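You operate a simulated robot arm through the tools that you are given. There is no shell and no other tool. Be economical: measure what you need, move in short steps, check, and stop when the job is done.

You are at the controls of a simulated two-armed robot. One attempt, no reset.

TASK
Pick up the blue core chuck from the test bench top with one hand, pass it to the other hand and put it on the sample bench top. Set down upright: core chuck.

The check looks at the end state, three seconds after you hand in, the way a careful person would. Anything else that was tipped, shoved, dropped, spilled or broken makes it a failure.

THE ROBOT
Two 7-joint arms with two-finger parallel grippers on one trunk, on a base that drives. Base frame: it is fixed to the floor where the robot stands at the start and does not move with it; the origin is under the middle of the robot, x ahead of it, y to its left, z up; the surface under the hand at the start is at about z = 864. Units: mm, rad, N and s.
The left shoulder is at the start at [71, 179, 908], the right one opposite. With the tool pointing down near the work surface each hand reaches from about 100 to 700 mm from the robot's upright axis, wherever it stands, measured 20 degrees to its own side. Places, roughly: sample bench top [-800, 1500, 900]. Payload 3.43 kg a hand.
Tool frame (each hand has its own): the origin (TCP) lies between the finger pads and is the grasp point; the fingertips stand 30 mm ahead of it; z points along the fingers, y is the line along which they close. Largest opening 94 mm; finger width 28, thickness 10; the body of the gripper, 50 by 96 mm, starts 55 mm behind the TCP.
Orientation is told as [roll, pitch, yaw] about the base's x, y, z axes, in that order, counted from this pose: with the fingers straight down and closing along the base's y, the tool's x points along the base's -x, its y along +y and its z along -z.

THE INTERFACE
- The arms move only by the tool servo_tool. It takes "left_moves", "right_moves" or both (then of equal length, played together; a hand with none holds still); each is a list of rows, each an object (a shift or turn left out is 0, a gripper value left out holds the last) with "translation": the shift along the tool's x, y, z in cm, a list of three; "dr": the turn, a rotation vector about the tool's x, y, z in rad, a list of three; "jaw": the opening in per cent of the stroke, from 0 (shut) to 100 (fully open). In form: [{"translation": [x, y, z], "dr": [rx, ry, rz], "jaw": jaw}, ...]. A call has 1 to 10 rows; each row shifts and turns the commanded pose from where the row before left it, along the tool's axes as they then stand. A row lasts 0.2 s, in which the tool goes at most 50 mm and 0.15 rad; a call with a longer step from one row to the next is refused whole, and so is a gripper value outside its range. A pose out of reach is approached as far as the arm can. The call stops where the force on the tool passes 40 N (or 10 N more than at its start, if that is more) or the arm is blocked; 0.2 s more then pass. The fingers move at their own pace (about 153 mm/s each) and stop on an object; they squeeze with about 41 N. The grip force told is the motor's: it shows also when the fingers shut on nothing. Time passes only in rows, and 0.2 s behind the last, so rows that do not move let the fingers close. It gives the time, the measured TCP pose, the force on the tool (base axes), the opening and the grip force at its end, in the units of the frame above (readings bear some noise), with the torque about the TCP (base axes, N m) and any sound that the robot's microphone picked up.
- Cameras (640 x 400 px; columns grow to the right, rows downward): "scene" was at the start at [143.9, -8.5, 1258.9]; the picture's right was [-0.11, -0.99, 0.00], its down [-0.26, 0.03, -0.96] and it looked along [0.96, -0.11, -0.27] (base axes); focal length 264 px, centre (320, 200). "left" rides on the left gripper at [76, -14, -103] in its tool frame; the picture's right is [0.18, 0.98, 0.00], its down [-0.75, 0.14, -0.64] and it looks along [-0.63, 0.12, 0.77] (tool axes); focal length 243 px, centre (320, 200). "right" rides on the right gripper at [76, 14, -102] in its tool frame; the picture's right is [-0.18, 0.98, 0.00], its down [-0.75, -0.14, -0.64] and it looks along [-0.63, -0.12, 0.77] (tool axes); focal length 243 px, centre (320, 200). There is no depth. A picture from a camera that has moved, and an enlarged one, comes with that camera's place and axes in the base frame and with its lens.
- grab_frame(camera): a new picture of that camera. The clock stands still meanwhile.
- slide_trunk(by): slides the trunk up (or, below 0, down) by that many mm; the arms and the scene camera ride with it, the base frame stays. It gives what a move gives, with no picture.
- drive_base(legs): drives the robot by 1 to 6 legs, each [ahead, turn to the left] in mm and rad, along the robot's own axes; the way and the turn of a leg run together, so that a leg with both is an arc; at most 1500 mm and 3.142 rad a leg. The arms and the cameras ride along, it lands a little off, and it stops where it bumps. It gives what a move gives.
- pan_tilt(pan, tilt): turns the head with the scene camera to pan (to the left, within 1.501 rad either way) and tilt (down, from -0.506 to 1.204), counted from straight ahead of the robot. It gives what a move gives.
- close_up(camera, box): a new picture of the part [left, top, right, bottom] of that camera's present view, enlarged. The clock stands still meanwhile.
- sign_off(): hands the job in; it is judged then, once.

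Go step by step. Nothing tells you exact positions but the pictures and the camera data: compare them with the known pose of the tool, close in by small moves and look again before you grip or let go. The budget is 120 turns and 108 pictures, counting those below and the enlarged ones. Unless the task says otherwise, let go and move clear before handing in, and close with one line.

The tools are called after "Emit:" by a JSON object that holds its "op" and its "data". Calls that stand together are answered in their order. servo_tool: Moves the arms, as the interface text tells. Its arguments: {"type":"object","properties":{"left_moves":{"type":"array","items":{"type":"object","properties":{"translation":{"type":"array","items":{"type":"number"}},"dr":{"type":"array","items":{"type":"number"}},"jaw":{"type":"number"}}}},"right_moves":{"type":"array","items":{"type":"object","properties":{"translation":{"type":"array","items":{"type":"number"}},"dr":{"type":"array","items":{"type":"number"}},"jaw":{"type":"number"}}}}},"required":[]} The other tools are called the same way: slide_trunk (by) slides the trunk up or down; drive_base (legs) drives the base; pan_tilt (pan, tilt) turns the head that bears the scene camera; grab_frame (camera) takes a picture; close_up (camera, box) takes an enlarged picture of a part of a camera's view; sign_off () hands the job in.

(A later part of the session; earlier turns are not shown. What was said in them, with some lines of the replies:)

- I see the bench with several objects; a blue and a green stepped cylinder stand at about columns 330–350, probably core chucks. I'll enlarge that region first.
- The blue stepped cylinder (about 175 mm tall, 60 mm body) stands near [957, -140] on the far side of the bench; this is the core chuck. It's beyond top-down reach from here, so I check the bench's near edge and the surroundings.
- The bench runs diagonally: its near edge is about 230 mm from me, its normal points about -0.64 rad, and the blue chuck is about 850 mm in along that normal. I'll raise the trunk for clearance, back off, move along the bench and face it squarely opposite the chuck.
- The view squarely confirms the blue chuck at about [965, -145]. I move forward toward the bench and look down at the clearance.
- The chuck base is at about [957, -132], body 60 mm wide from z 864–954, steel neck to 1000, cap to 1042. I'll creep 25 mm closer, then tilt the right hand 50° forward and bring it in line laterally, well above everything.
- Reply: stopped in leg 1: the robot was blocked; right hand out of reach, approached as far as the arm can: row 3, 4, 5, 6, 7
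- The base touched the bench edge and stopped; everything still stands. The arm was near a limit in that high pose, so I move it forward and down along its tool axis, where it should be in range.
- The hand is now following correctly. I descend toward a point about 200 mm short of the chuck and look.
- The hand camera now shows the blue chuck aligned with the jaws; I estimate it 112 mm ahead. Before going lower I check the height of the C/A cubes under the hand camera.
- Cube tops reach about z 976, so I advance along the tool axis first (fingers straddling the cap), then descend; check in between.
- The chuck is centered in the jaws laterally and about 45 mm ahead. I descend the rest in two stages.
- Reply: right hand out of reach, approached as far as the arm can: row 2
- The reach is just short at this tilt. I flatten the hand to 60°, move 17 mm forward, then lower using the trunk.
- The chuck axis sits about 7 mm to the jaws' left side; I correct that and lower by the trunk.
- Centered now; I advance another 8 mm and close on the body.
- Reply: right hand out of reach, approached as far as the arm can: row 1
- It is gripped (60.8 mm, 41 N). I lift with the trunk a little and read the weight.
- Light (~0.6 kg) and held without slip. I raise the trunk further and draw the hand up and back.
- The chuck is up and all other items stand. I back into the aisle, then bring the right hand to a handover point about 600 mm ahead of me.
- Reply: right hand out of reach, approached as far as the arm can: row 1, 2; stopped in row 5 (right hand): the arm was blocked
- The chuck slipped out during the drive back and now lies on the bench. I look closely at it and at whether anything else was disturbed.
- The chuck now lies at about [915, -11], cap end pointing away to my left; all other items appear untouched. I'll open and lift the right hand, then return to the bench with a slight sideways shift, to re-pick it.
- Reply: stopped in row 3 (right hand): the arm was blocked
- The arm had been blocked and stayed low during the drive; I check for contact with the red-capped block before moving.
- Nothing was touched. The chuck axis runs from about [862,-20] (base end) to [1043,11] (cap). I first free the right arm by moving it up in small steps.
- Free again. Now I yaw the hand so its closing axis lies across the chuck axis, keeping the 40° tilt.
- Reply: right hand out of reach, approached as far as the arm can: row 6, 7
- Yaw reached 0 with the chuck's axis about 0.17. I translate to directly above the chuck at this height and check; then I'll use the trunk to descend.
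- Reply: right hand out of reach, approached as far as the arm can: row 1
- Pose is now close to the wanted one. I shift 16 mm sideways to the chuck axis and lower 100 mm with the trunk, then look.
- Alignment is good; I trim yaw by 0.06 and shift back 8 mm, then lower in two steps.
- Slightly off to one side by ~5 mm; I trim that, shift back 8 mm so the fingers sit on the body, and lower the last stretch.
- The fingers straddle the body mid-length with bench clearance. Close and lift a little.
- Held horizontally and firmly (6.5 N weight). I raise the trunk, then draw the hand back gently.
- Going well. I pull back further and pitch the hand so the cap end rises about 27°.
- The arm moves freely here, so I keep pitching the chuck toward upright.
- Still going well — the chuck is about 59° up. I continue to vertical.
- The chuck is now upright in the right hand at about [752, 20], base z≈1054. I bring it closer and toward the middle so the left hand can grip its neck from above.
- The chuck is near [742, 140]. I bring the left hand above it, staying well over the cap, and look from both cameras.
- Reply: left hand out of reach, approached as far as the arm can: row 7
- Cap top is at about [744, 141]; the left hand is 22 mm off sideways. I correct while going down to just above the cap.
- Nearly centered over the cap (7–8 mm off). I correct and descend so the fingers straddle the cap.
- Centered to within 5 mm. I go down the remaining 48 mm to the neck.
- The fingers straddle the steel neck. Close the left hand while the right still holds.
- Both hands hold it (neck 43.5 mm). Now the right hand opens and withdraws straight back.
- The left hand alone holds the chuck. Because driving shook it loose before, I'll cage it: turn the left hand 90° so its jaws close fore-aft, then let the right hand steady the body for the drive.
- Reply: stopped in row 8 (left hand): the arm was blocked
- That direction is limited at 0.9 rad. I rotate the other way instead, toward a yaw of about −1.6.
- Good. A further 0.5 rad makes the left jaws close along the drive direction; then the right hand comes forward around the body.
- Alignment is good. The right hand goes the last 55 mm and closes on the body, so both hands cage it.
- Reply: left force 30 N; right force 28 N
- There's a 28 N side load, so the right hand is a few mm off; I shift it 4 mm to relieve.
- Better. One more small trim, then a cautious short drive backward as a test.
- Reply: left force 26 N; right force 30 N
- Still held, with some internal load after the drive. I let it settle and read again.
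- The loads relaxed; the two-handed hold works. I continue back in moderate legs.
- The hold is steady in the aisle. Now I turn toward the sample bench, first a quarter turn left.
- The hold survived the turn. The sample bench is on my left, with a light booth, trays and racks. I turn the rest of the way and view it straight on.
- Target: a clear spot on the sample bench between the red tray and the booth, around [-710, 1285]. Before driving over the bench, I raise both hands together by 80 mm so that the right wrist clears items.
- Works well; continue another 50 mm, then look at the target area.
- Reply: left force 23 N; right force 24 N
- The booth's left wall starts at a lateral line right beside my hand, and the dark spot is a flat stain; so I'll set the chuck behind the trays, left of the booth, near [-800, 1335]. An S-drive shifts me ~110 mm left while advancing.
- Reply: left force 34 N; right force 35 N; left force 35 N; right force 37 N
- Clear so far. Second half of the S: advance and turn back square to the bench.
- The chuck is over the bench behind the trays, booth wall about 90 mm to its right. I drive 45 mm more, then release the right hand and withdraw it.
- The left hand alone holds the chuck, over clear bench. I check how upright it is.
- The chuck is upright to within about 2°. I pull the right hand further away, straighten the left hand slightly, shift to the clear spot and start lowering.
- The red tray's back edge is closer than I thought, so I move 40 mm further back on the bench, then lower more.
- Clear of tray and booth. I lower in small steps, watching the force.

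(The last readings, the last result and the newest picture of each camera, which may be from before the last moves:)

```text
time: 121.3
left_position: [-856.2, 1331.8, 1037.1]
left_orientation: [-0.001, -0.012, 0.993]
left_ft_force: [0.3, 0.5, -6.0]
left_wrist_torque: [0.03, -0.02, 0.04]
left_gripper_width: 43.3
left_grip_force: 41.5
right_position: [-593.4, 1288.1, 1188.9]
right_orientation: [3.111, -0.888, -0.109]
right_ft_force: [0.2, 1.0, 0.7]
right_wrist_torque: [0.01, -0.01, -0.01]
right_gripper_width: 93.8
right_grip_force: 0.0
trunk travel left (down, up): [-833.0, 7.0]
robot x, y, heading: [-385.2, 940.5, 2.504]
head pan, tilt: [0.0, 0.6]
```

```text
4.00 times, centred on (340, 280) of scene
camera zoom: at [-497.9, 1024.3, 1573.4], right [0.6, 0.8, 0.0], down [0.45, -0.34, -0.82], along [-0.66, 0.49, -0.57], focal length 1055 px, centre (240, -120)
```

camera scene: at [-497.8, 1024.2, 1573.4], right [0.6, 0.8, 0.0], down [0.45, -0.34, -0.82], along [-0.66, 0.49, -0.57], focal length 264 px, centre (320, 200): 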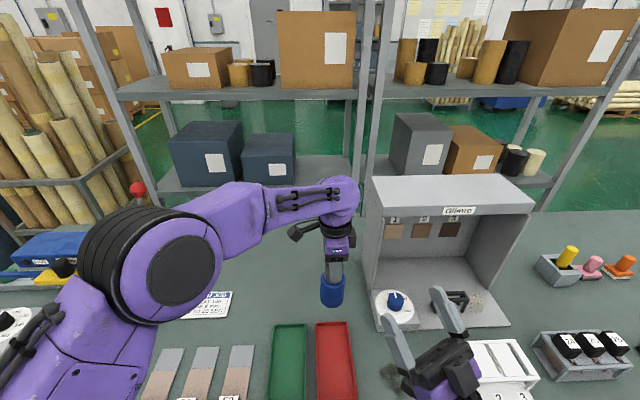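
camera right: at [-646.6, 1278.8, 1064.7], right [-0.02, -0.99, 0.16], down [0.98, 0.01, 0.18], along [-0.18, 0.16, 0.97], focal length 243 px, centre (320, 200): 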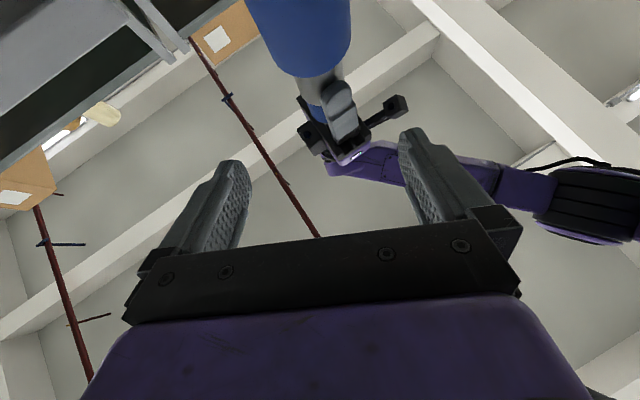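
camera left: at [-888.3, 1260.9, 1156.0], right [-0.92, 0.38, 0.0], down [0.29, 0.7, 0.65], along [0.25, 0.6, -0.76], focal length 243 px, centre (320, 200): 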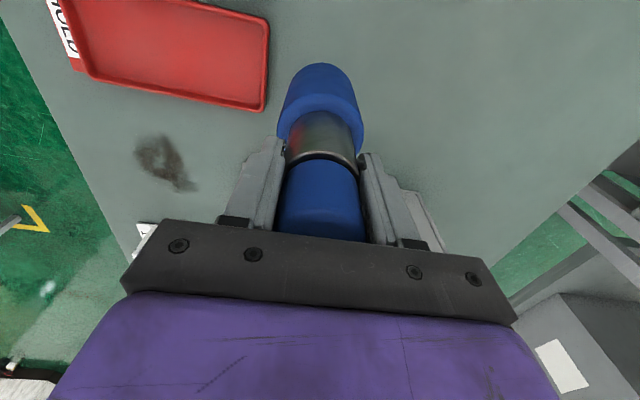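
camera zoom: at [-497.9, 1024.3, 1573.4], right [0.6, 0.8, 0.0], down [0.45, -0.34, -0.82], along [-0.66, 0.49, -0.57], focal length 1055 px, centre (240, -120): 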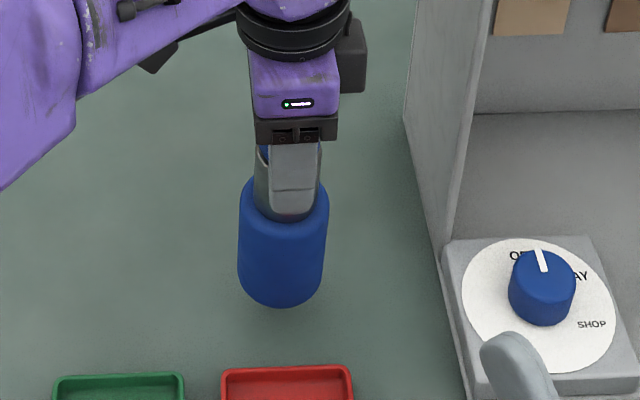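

Emit:
{"op": "servo_tool", "data": {"left_moves": [{"translation": [0, 0, 0.5]}, {"translation": [0, 0, 0.4]}, {}]}}

```text
time: 122.2
left_position: [-856.6, 1332.7, 1027.5]
left_orientation: [-0.001, -0.011, 0.991]
left_ft_force: [0.2, 0.9, -5.2]
left_wrist_torque: [0.0, -0.01, -0.02]
left_gripper_width: 43.3
left_grip_force: 41.1
right_position: [-594.4, 1288.6, 1189.5]
right_orientation: [3.11, -0.889, -0.11]
right_ft_force: [-0.7, -0.6, 0.9]
right_wrist_torque: [0.02, 0.01, -0.01]
right_gripper_width: 93.8
right_grip_force: 0.1
trunk travel left (down, up): [-833.0, 7.0]
robot x, y, heading: [-385.1, 944.8, 2.501]
head pan, tilt: [0.0, 0.6]
```

No contact yet at z≈1027; I keep lowering a few mm at a time.

Emit:
{"op": "servo_tool", "data": {"left_moves": [{"translation": [0, 0, 0.3]}, {"translation": [0, 0, 0.3]}, {}]}}

```text
time: 123.0
left_position: [-857.2, 1331.9, 1022.7]
left_orientation: [0.0, -0.013, 0.991]
left_ft_force: [0.9, 0.0, -4.5]
left_wrist_torque: [0.0, -0.04, 0.03]
left_gripper_width: 43.5
left_grip_force: 41.0
right_position: [-592.7, 1287.7, 1188.0]
right_orientation: [3.113, -0.887, -0.111]
right_ft_force: [1.1, -0.9, 0.3]
right_wrist_torque: [-0.01, -0.02, -0.02]
right_gripper_width: 93.8
right_grip_force: 0.0
trunk travel left (down, up): [-833.0, 7.0]
robot x, y, heading: [-384.3, 939.6, 2.497]
head pan, tilt: [0.0, 0.6]
```

Emit:
{"op": "servo_tool", "data": {"left_moves": [{"translation": [0, 0, 0.3]}, {"translation": [0, 0, 0.2]}, {}]}}

Emit:
{"op": "close_up", "data": {"camera": "scene", "box": [300, 240, 380, 310]}}

```text
time: 123.8
left_position: [-856.8, 1333.5, 1017.7]
left_orientation: [-0.001, -0.011, 0.991]
left_ft_force: [0.3, -0.6, -6.5]
left_wrist_torque: [0.01, 0.0, 0.0]
left_gripper_width: 43.2
left_grip_force: 41.3
right_position: [-593.9, 1287.7, 1187.9]
right_orientation: [3.113, -0.888, -0.11]
right_ft_force: [-0.1, -0.4, -0.9]
right_wrist_torque: [0.01, -0.02, 0.02]
right_gripper_width: 94.1
right_grip_force: 0.0
trunk travel left (down, up): [-833.0, 7.0]
robot x, y, heading: [-386.7, 942.2, 2.506]
head pan, tilt: [0.0, 0.6]
```

```text
5.71 times, centred on (340, 275) of scene
camera zoom: at [-498.2, 1024.5, 1573.4], right [0.6, 0.8, 0.0], down [0.45, -0.34, -0.82], along [-0.66, 0.49, -0.57], focal length 1507 px, centre (206, -229)
```

zoom: 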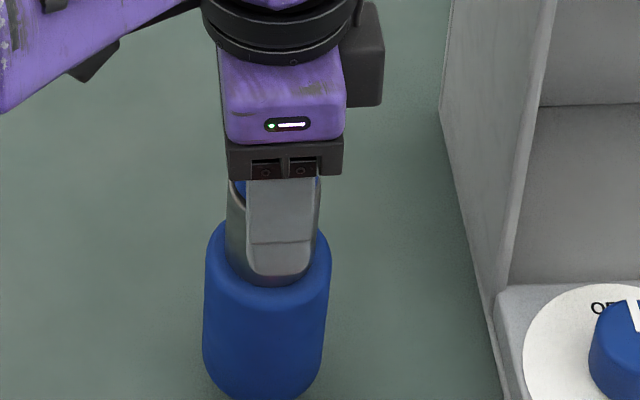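

Still no contact; bench must be lower than 900. Continue in small steps.

Emit:
{"op": "servo_tool", "data": {"left_moves": [{"translation": [0, 0, 0.3]}, {"translation": [0, 0, 0.3]}, {}]}}

Emit:
{"op": "servo_tool", "data": {"left_moves": [{"translation": [0, 0, 0.2]}, {"translation": [0, 0, 0.2]}, {}]}}

Emit:
{"op": "grab_frame", "data": {"camera": "left"}}

```text
time: 124.5
left_position: [-857.9, 1332.1, 1010.9]
left_orientation: [0.0, -0.011, 0.991]
left_ft_force: [0.5, -0.5, -6.2]
left_wrist_torque: [0.01, 0.02, 0.01]
left_gripper_width: 43.5
left_grip_force: 41.1
right_position: [-592.1, 1287.7, 1187.9]
right_orientation: [3.112, -0.889, -0.11]
right_ft_force: [0.5, 1.0, -0.3]
right_wrist_torque: [-0.03, 0.05, 0.0]
right_gripper_width: 94.3
right_grip_force: 0.1
trunk travel left (down, up): [-833.0, 7.0]
robot x, y, heading: [-384.2, 941.1, 2.496]
head pan, tilt: [0.0, 0.6]
```

```text
time: 125.3
left_position: [-857.9, 1333.3, 1007.1]
left_orientation: [0.001, -0.013, 0.99]
left_ft_force: [0.4, 0.5, -6.3]
left_wrist_torque: [0.01, -0.03, 0.0]
left_gripper_width: 43.4
left_grip_force: 41.0
right_position: [-592.9, 1288.6, 1188.9]
right_orientation: [3.114, -0.889, -0.109]
right_ft_force: [0.3, -0.7, -1.0]
right_wrist_torque: [0.0, -0.02, 0.0]
right_gripper_width: 94.0
right_grip_force: 0.1
trunk travel left (down, up): [-833.0, 7.0]
robot x, y, heading: [-385.8, 940.7, 2.501]
head pan, tilt: [0.0, 0.6]
```

```text
17 pictures are left
camera left: at [-888.1, 1260.8, 1108.4], right [-0.92, 0.38, 0.0], down [0.29, 0.7, 0.65], along [0.25, 0.6, -0.76], focal length 243 px, centre (320, 200)
```

left: 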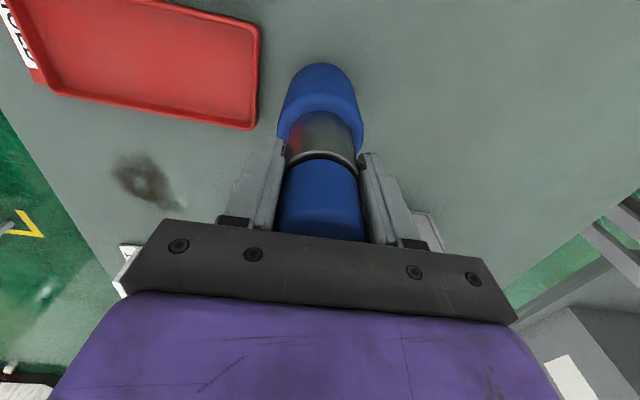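

The bench surface appears to be around z 865–880. Continue lowering slowly.

Emit:
{"op": "servo_tool", "data": {"left_moves": [{"translation": [0, 0, 0.25]}, {"translation": [0, 0, 0.25]}, {}]}}

Emit:
{"op": "servo_tool", "data": {"left_moves": [{"translation": [0, 0, 0.2]}, {"translation": [0, 0, 0.2]}, {}]}}

```text
time: 126.2
left_position: [-859.0, 1333.3, 1002.2]
left_orientation: [-0.001, -0.013, 0.992]
left_ft_force: [-0.2, 0.0, -6.2]
left_wrist_torque: [-0.04, 0.05, -0.02]
left_gripper_width: 43.5
left_grip_force: 40.7
right_position: [-592.6, 1289.1, 1188.0]
right_orientation: [3.112, -0.888, -0.111]
right_ft_force: [0.4, 0.8, -0.1]
right_wrist_torque: [0.0, -0.01, 0.0]
right_gripper_width: 93.9
right_grip_force: 0.1
trunk travel left (down, up): [-833.0, 7.0]
robot x, y, heading: [-385.6, 944.8, 2.502]
head pan, tilt: [0.0, 0.6]
```

```text
time: 127.0
left_position: [-857.3, 1332.5, 996.9]
left_orientation: [0.0, -0.011, 0.992]
left_ft_force: [-0.1, 0.3, -3.6]
left_wrist_torque: [0.03, -0.06, -0.03]
left_gripper_width: 43.2
left_grip_force: 41.2
right_position: [-592.4, 1287.9, 1188.3]
right_orientation: [3.114, -0.887, -0.11]
right_ft_force: [0.4, -0.5, 0.2]
right_wrist_torque: [-0.03, 0.01, 0.0]
right_gripper_width: 93.8
right_grip_force: 0.0
trunk travel left (down, up): [-833.0, 7.0]
robot x, y, heading: [-390.8, 939.8, 2.499]
head pan, tilt: [0.0, 0.6]
```

The weight reading drops to −3.6 N — maybe touching. One more 2 mm step.

Emit:
{"op": "servo_tool", "data": {"left_moves": [{"translation": [0, 0, 0.2]}, {}]}}

Emit:
{"op": "servo_tool", "data": {"left_moves": [{}]}}

```text
time: 127.5
left_position: [-858.1, 1331.9, 999.0]
left_orientation: [0.003, -0.014, 0.992]
left_ft_force: [-0.7, -0.6, 7.8]
left_wrist_torque: [0.34, -0.13, 0.03]
left_gripper_width: 43.6
left_grip_force: 41.1
right_position: [-590.8, 1287.1, 1189.6]
right_orientation: [3.114, -0.885, -0.112]
right_ft_force: [-0.8, -0.4, 0.3]
right_wrist_torque: [0.01, 0.02, 0.0]
right_gripper_width: 94.3
right_grip_force: 0.1
trunk travel left (down, up): [-833.0, 7.0]
robot x, y, heading: [-385.9, 938.0, 2.501]
head pan, tilt: [0.0, 0.6]
```

```text
time: 128.0
left_position: [-858.9, 1331.3, 997.9]
left_orientation: [0.003, -0.013, 0.991]
left_ft_force: [-2.0, 2.2, 11.2]
left_wrist_torque: [0.6, 0.04, 0.1]
left_gripper_width: 43.4
left_grip_force: 40.9
right_position: [-591.4, 1287.8, 1189.6]
right_orientation: [3.114, -0.886, -0.112]
right_ft_force: [-0.4, 0.2, 0.1]
right_wrist_torque: [0.01, 0.0, 0.03]
right_gripper_width: 93.8
right_grip_force: 0.1
trunk travel left (down, up): [-833.0, 7.0]
robot x, y, heading: [-385.1, 938.7, 2.499]
head pan, tilt: [0.0, 0.6]
```

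Contact confirmed (+11 N). I look once, then open gently.

Emit:
{"op": "servo_tool", "data": {"left_moves": [{"jaw": 60}, {"jaw": 75}, {"jaw": 100}, {}]}}

Emit:
{"op": "grab_frame", "data": {"camera": "left"}}

Emit:
{"op": "close_up", "data": {"camera": "scene", "box": [280, 220, 400, 320]}}

```text
time: 128.9
left_position: [-858.4, 1332.6, 997.9]
left_orientation: [0.001, -0.011, 0.991]
left_ft_force: [-0.2, -0.6, 0.5]
left_wrist_torque: [0.01, 0.02, 0.07]
left_gripper_width: 93.9
left_grip_force: 0.0
right_position: [-591.9, 1288.6, 1188.3]
right_orientation: [3.114, -0.886, -0.108]
right_ft_force: [0.5, -0.8, -0.3]
right_wrist_torque: [0.02, 0.0, 0.01]
right_gripper_width: 94.1
right_grip_force: 0.1
trunk travel left (down, up): [-833.0, 7.0]
robot x, y, heading: [-386.6, 939.9, 2.5]
head pan, tilt: [0.0, 0.6]
```

```text
16 pictures are left
camera left: at [-887.6, 1260.6, 1097.9], right [-0.92, 0.38, 0.0], down [0.29, 0.7, 0.65], along [0.25, 0.6, -0.76], focal length 243 px, centre (320, 200)
```

left: 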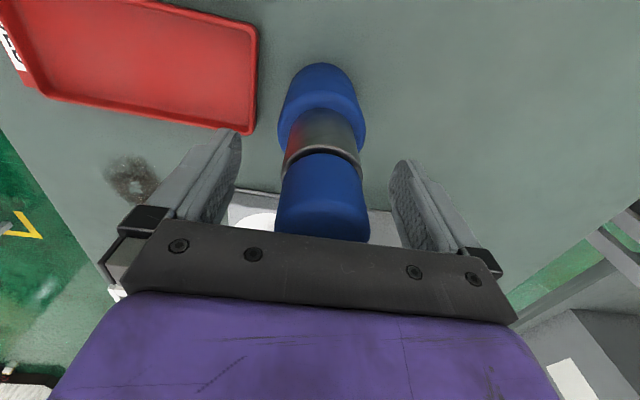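

```text
4.00 times, centred on (340, 270) of scene
camera zoom: at [-497.3, 1023.8, 1573.5], right [0.6, 0.8, 0.0], down [0.45, -0.34, -0.82], along [-0.66, 0.49, -0.57], focal length 1055 px, centre (240, -80)
```

zoom: 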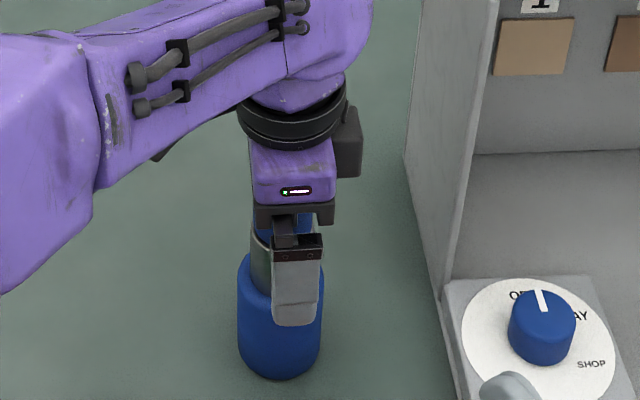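

It stands free. I raise the left hand straight up.

Emit:
{"op": "servo_tool", "data": {"left_moves": [{"translation": [0, 0, -1.5]}, {"translation": [0, 0, -3]}, {"translation": [0, 0, -3]}, {"translation": [0, 0, -4]}, {"translation": [0, 0, -4]}, {"translation": [0, 0, -4]}, {}]}}

Emit:
{"op": "grab_frame", "data": {"camera": "scene"}}

Emit:
{"op": "grab_frame", "data": {"camera": "left"}}

```text
time: 130.6
left_position: [-858.4, 1330.9, 1192.1]
left_orientation: [0.001, -0.013, 0.991]
left_ft_force: [-0.7, 0.1, 0.0]
left_wrist_torque: [0.03, 0.02, -0.02]
left_gripper_width: 94.0
left_grip_force: 0.1
right_position: [-592.2, 1287.8, 1188.6]
right_orientation: [3.112, -0.887, -0.112]
right_ft_force: [1.0, -0.9, 0.8]
right_wrist_torque: [0.04, -0.01, -0.02]
right_gripper_width: 93.8
right_grip_force: 0.0
trunk travel left (down, up): [-833.0, 7.0]
robot x, y, heading: [-386.9, 937.0, 2.501]
head pan, tilt: [0.0, 0.6]
```

```text
14 pictures are left
camera scene: at [-497.6, 1024.1, 1573.4], right [0.6, 0.8, 0.0], down [0.45, -0.34, -0.82], along [-0.66, 0.49, -0.57], focal length 264 px, centre (320, 200)
```

scene: 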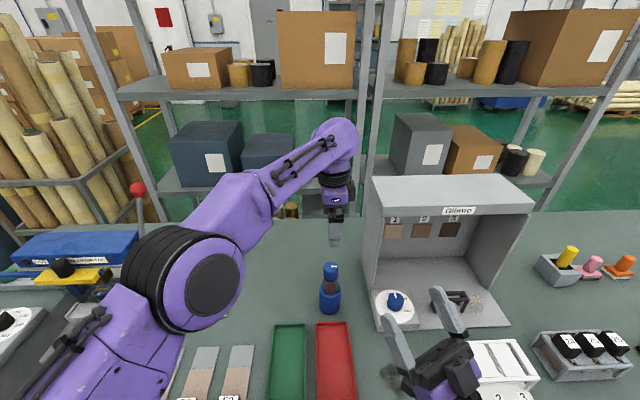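

```text
13 pictures are left
camera left: at [-888.4, 1258.4, 1293.2], right [-0.92, 0.38, 0.0], down [0.29, 0.7, 0.65], along [0.25, 0.6, -0.76], focal length 243 px, centre (320, 200)
```

left: 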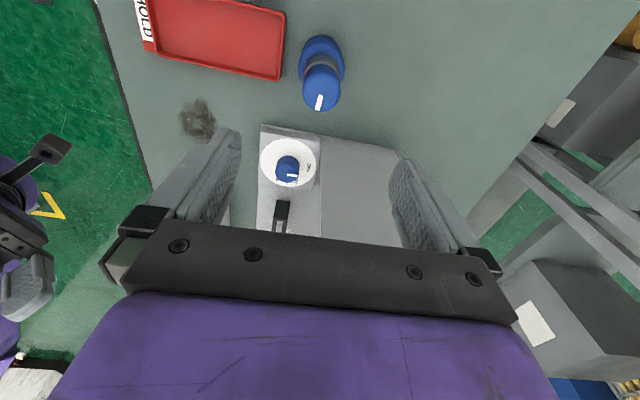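

The chuck stands upright on the sample bench. Both hands are empty and clear of it, and nothing on either bench looks disturbed.

Emit:
{"op": "sign_off", "data": {}}

```text
The job is handed in.
```

The blue core chuck went from the right hand to the left and now stands upright on the sample bench behind the trays; I dropped it once onto the test bench on the way, and it disturbed nothing else that I could see.
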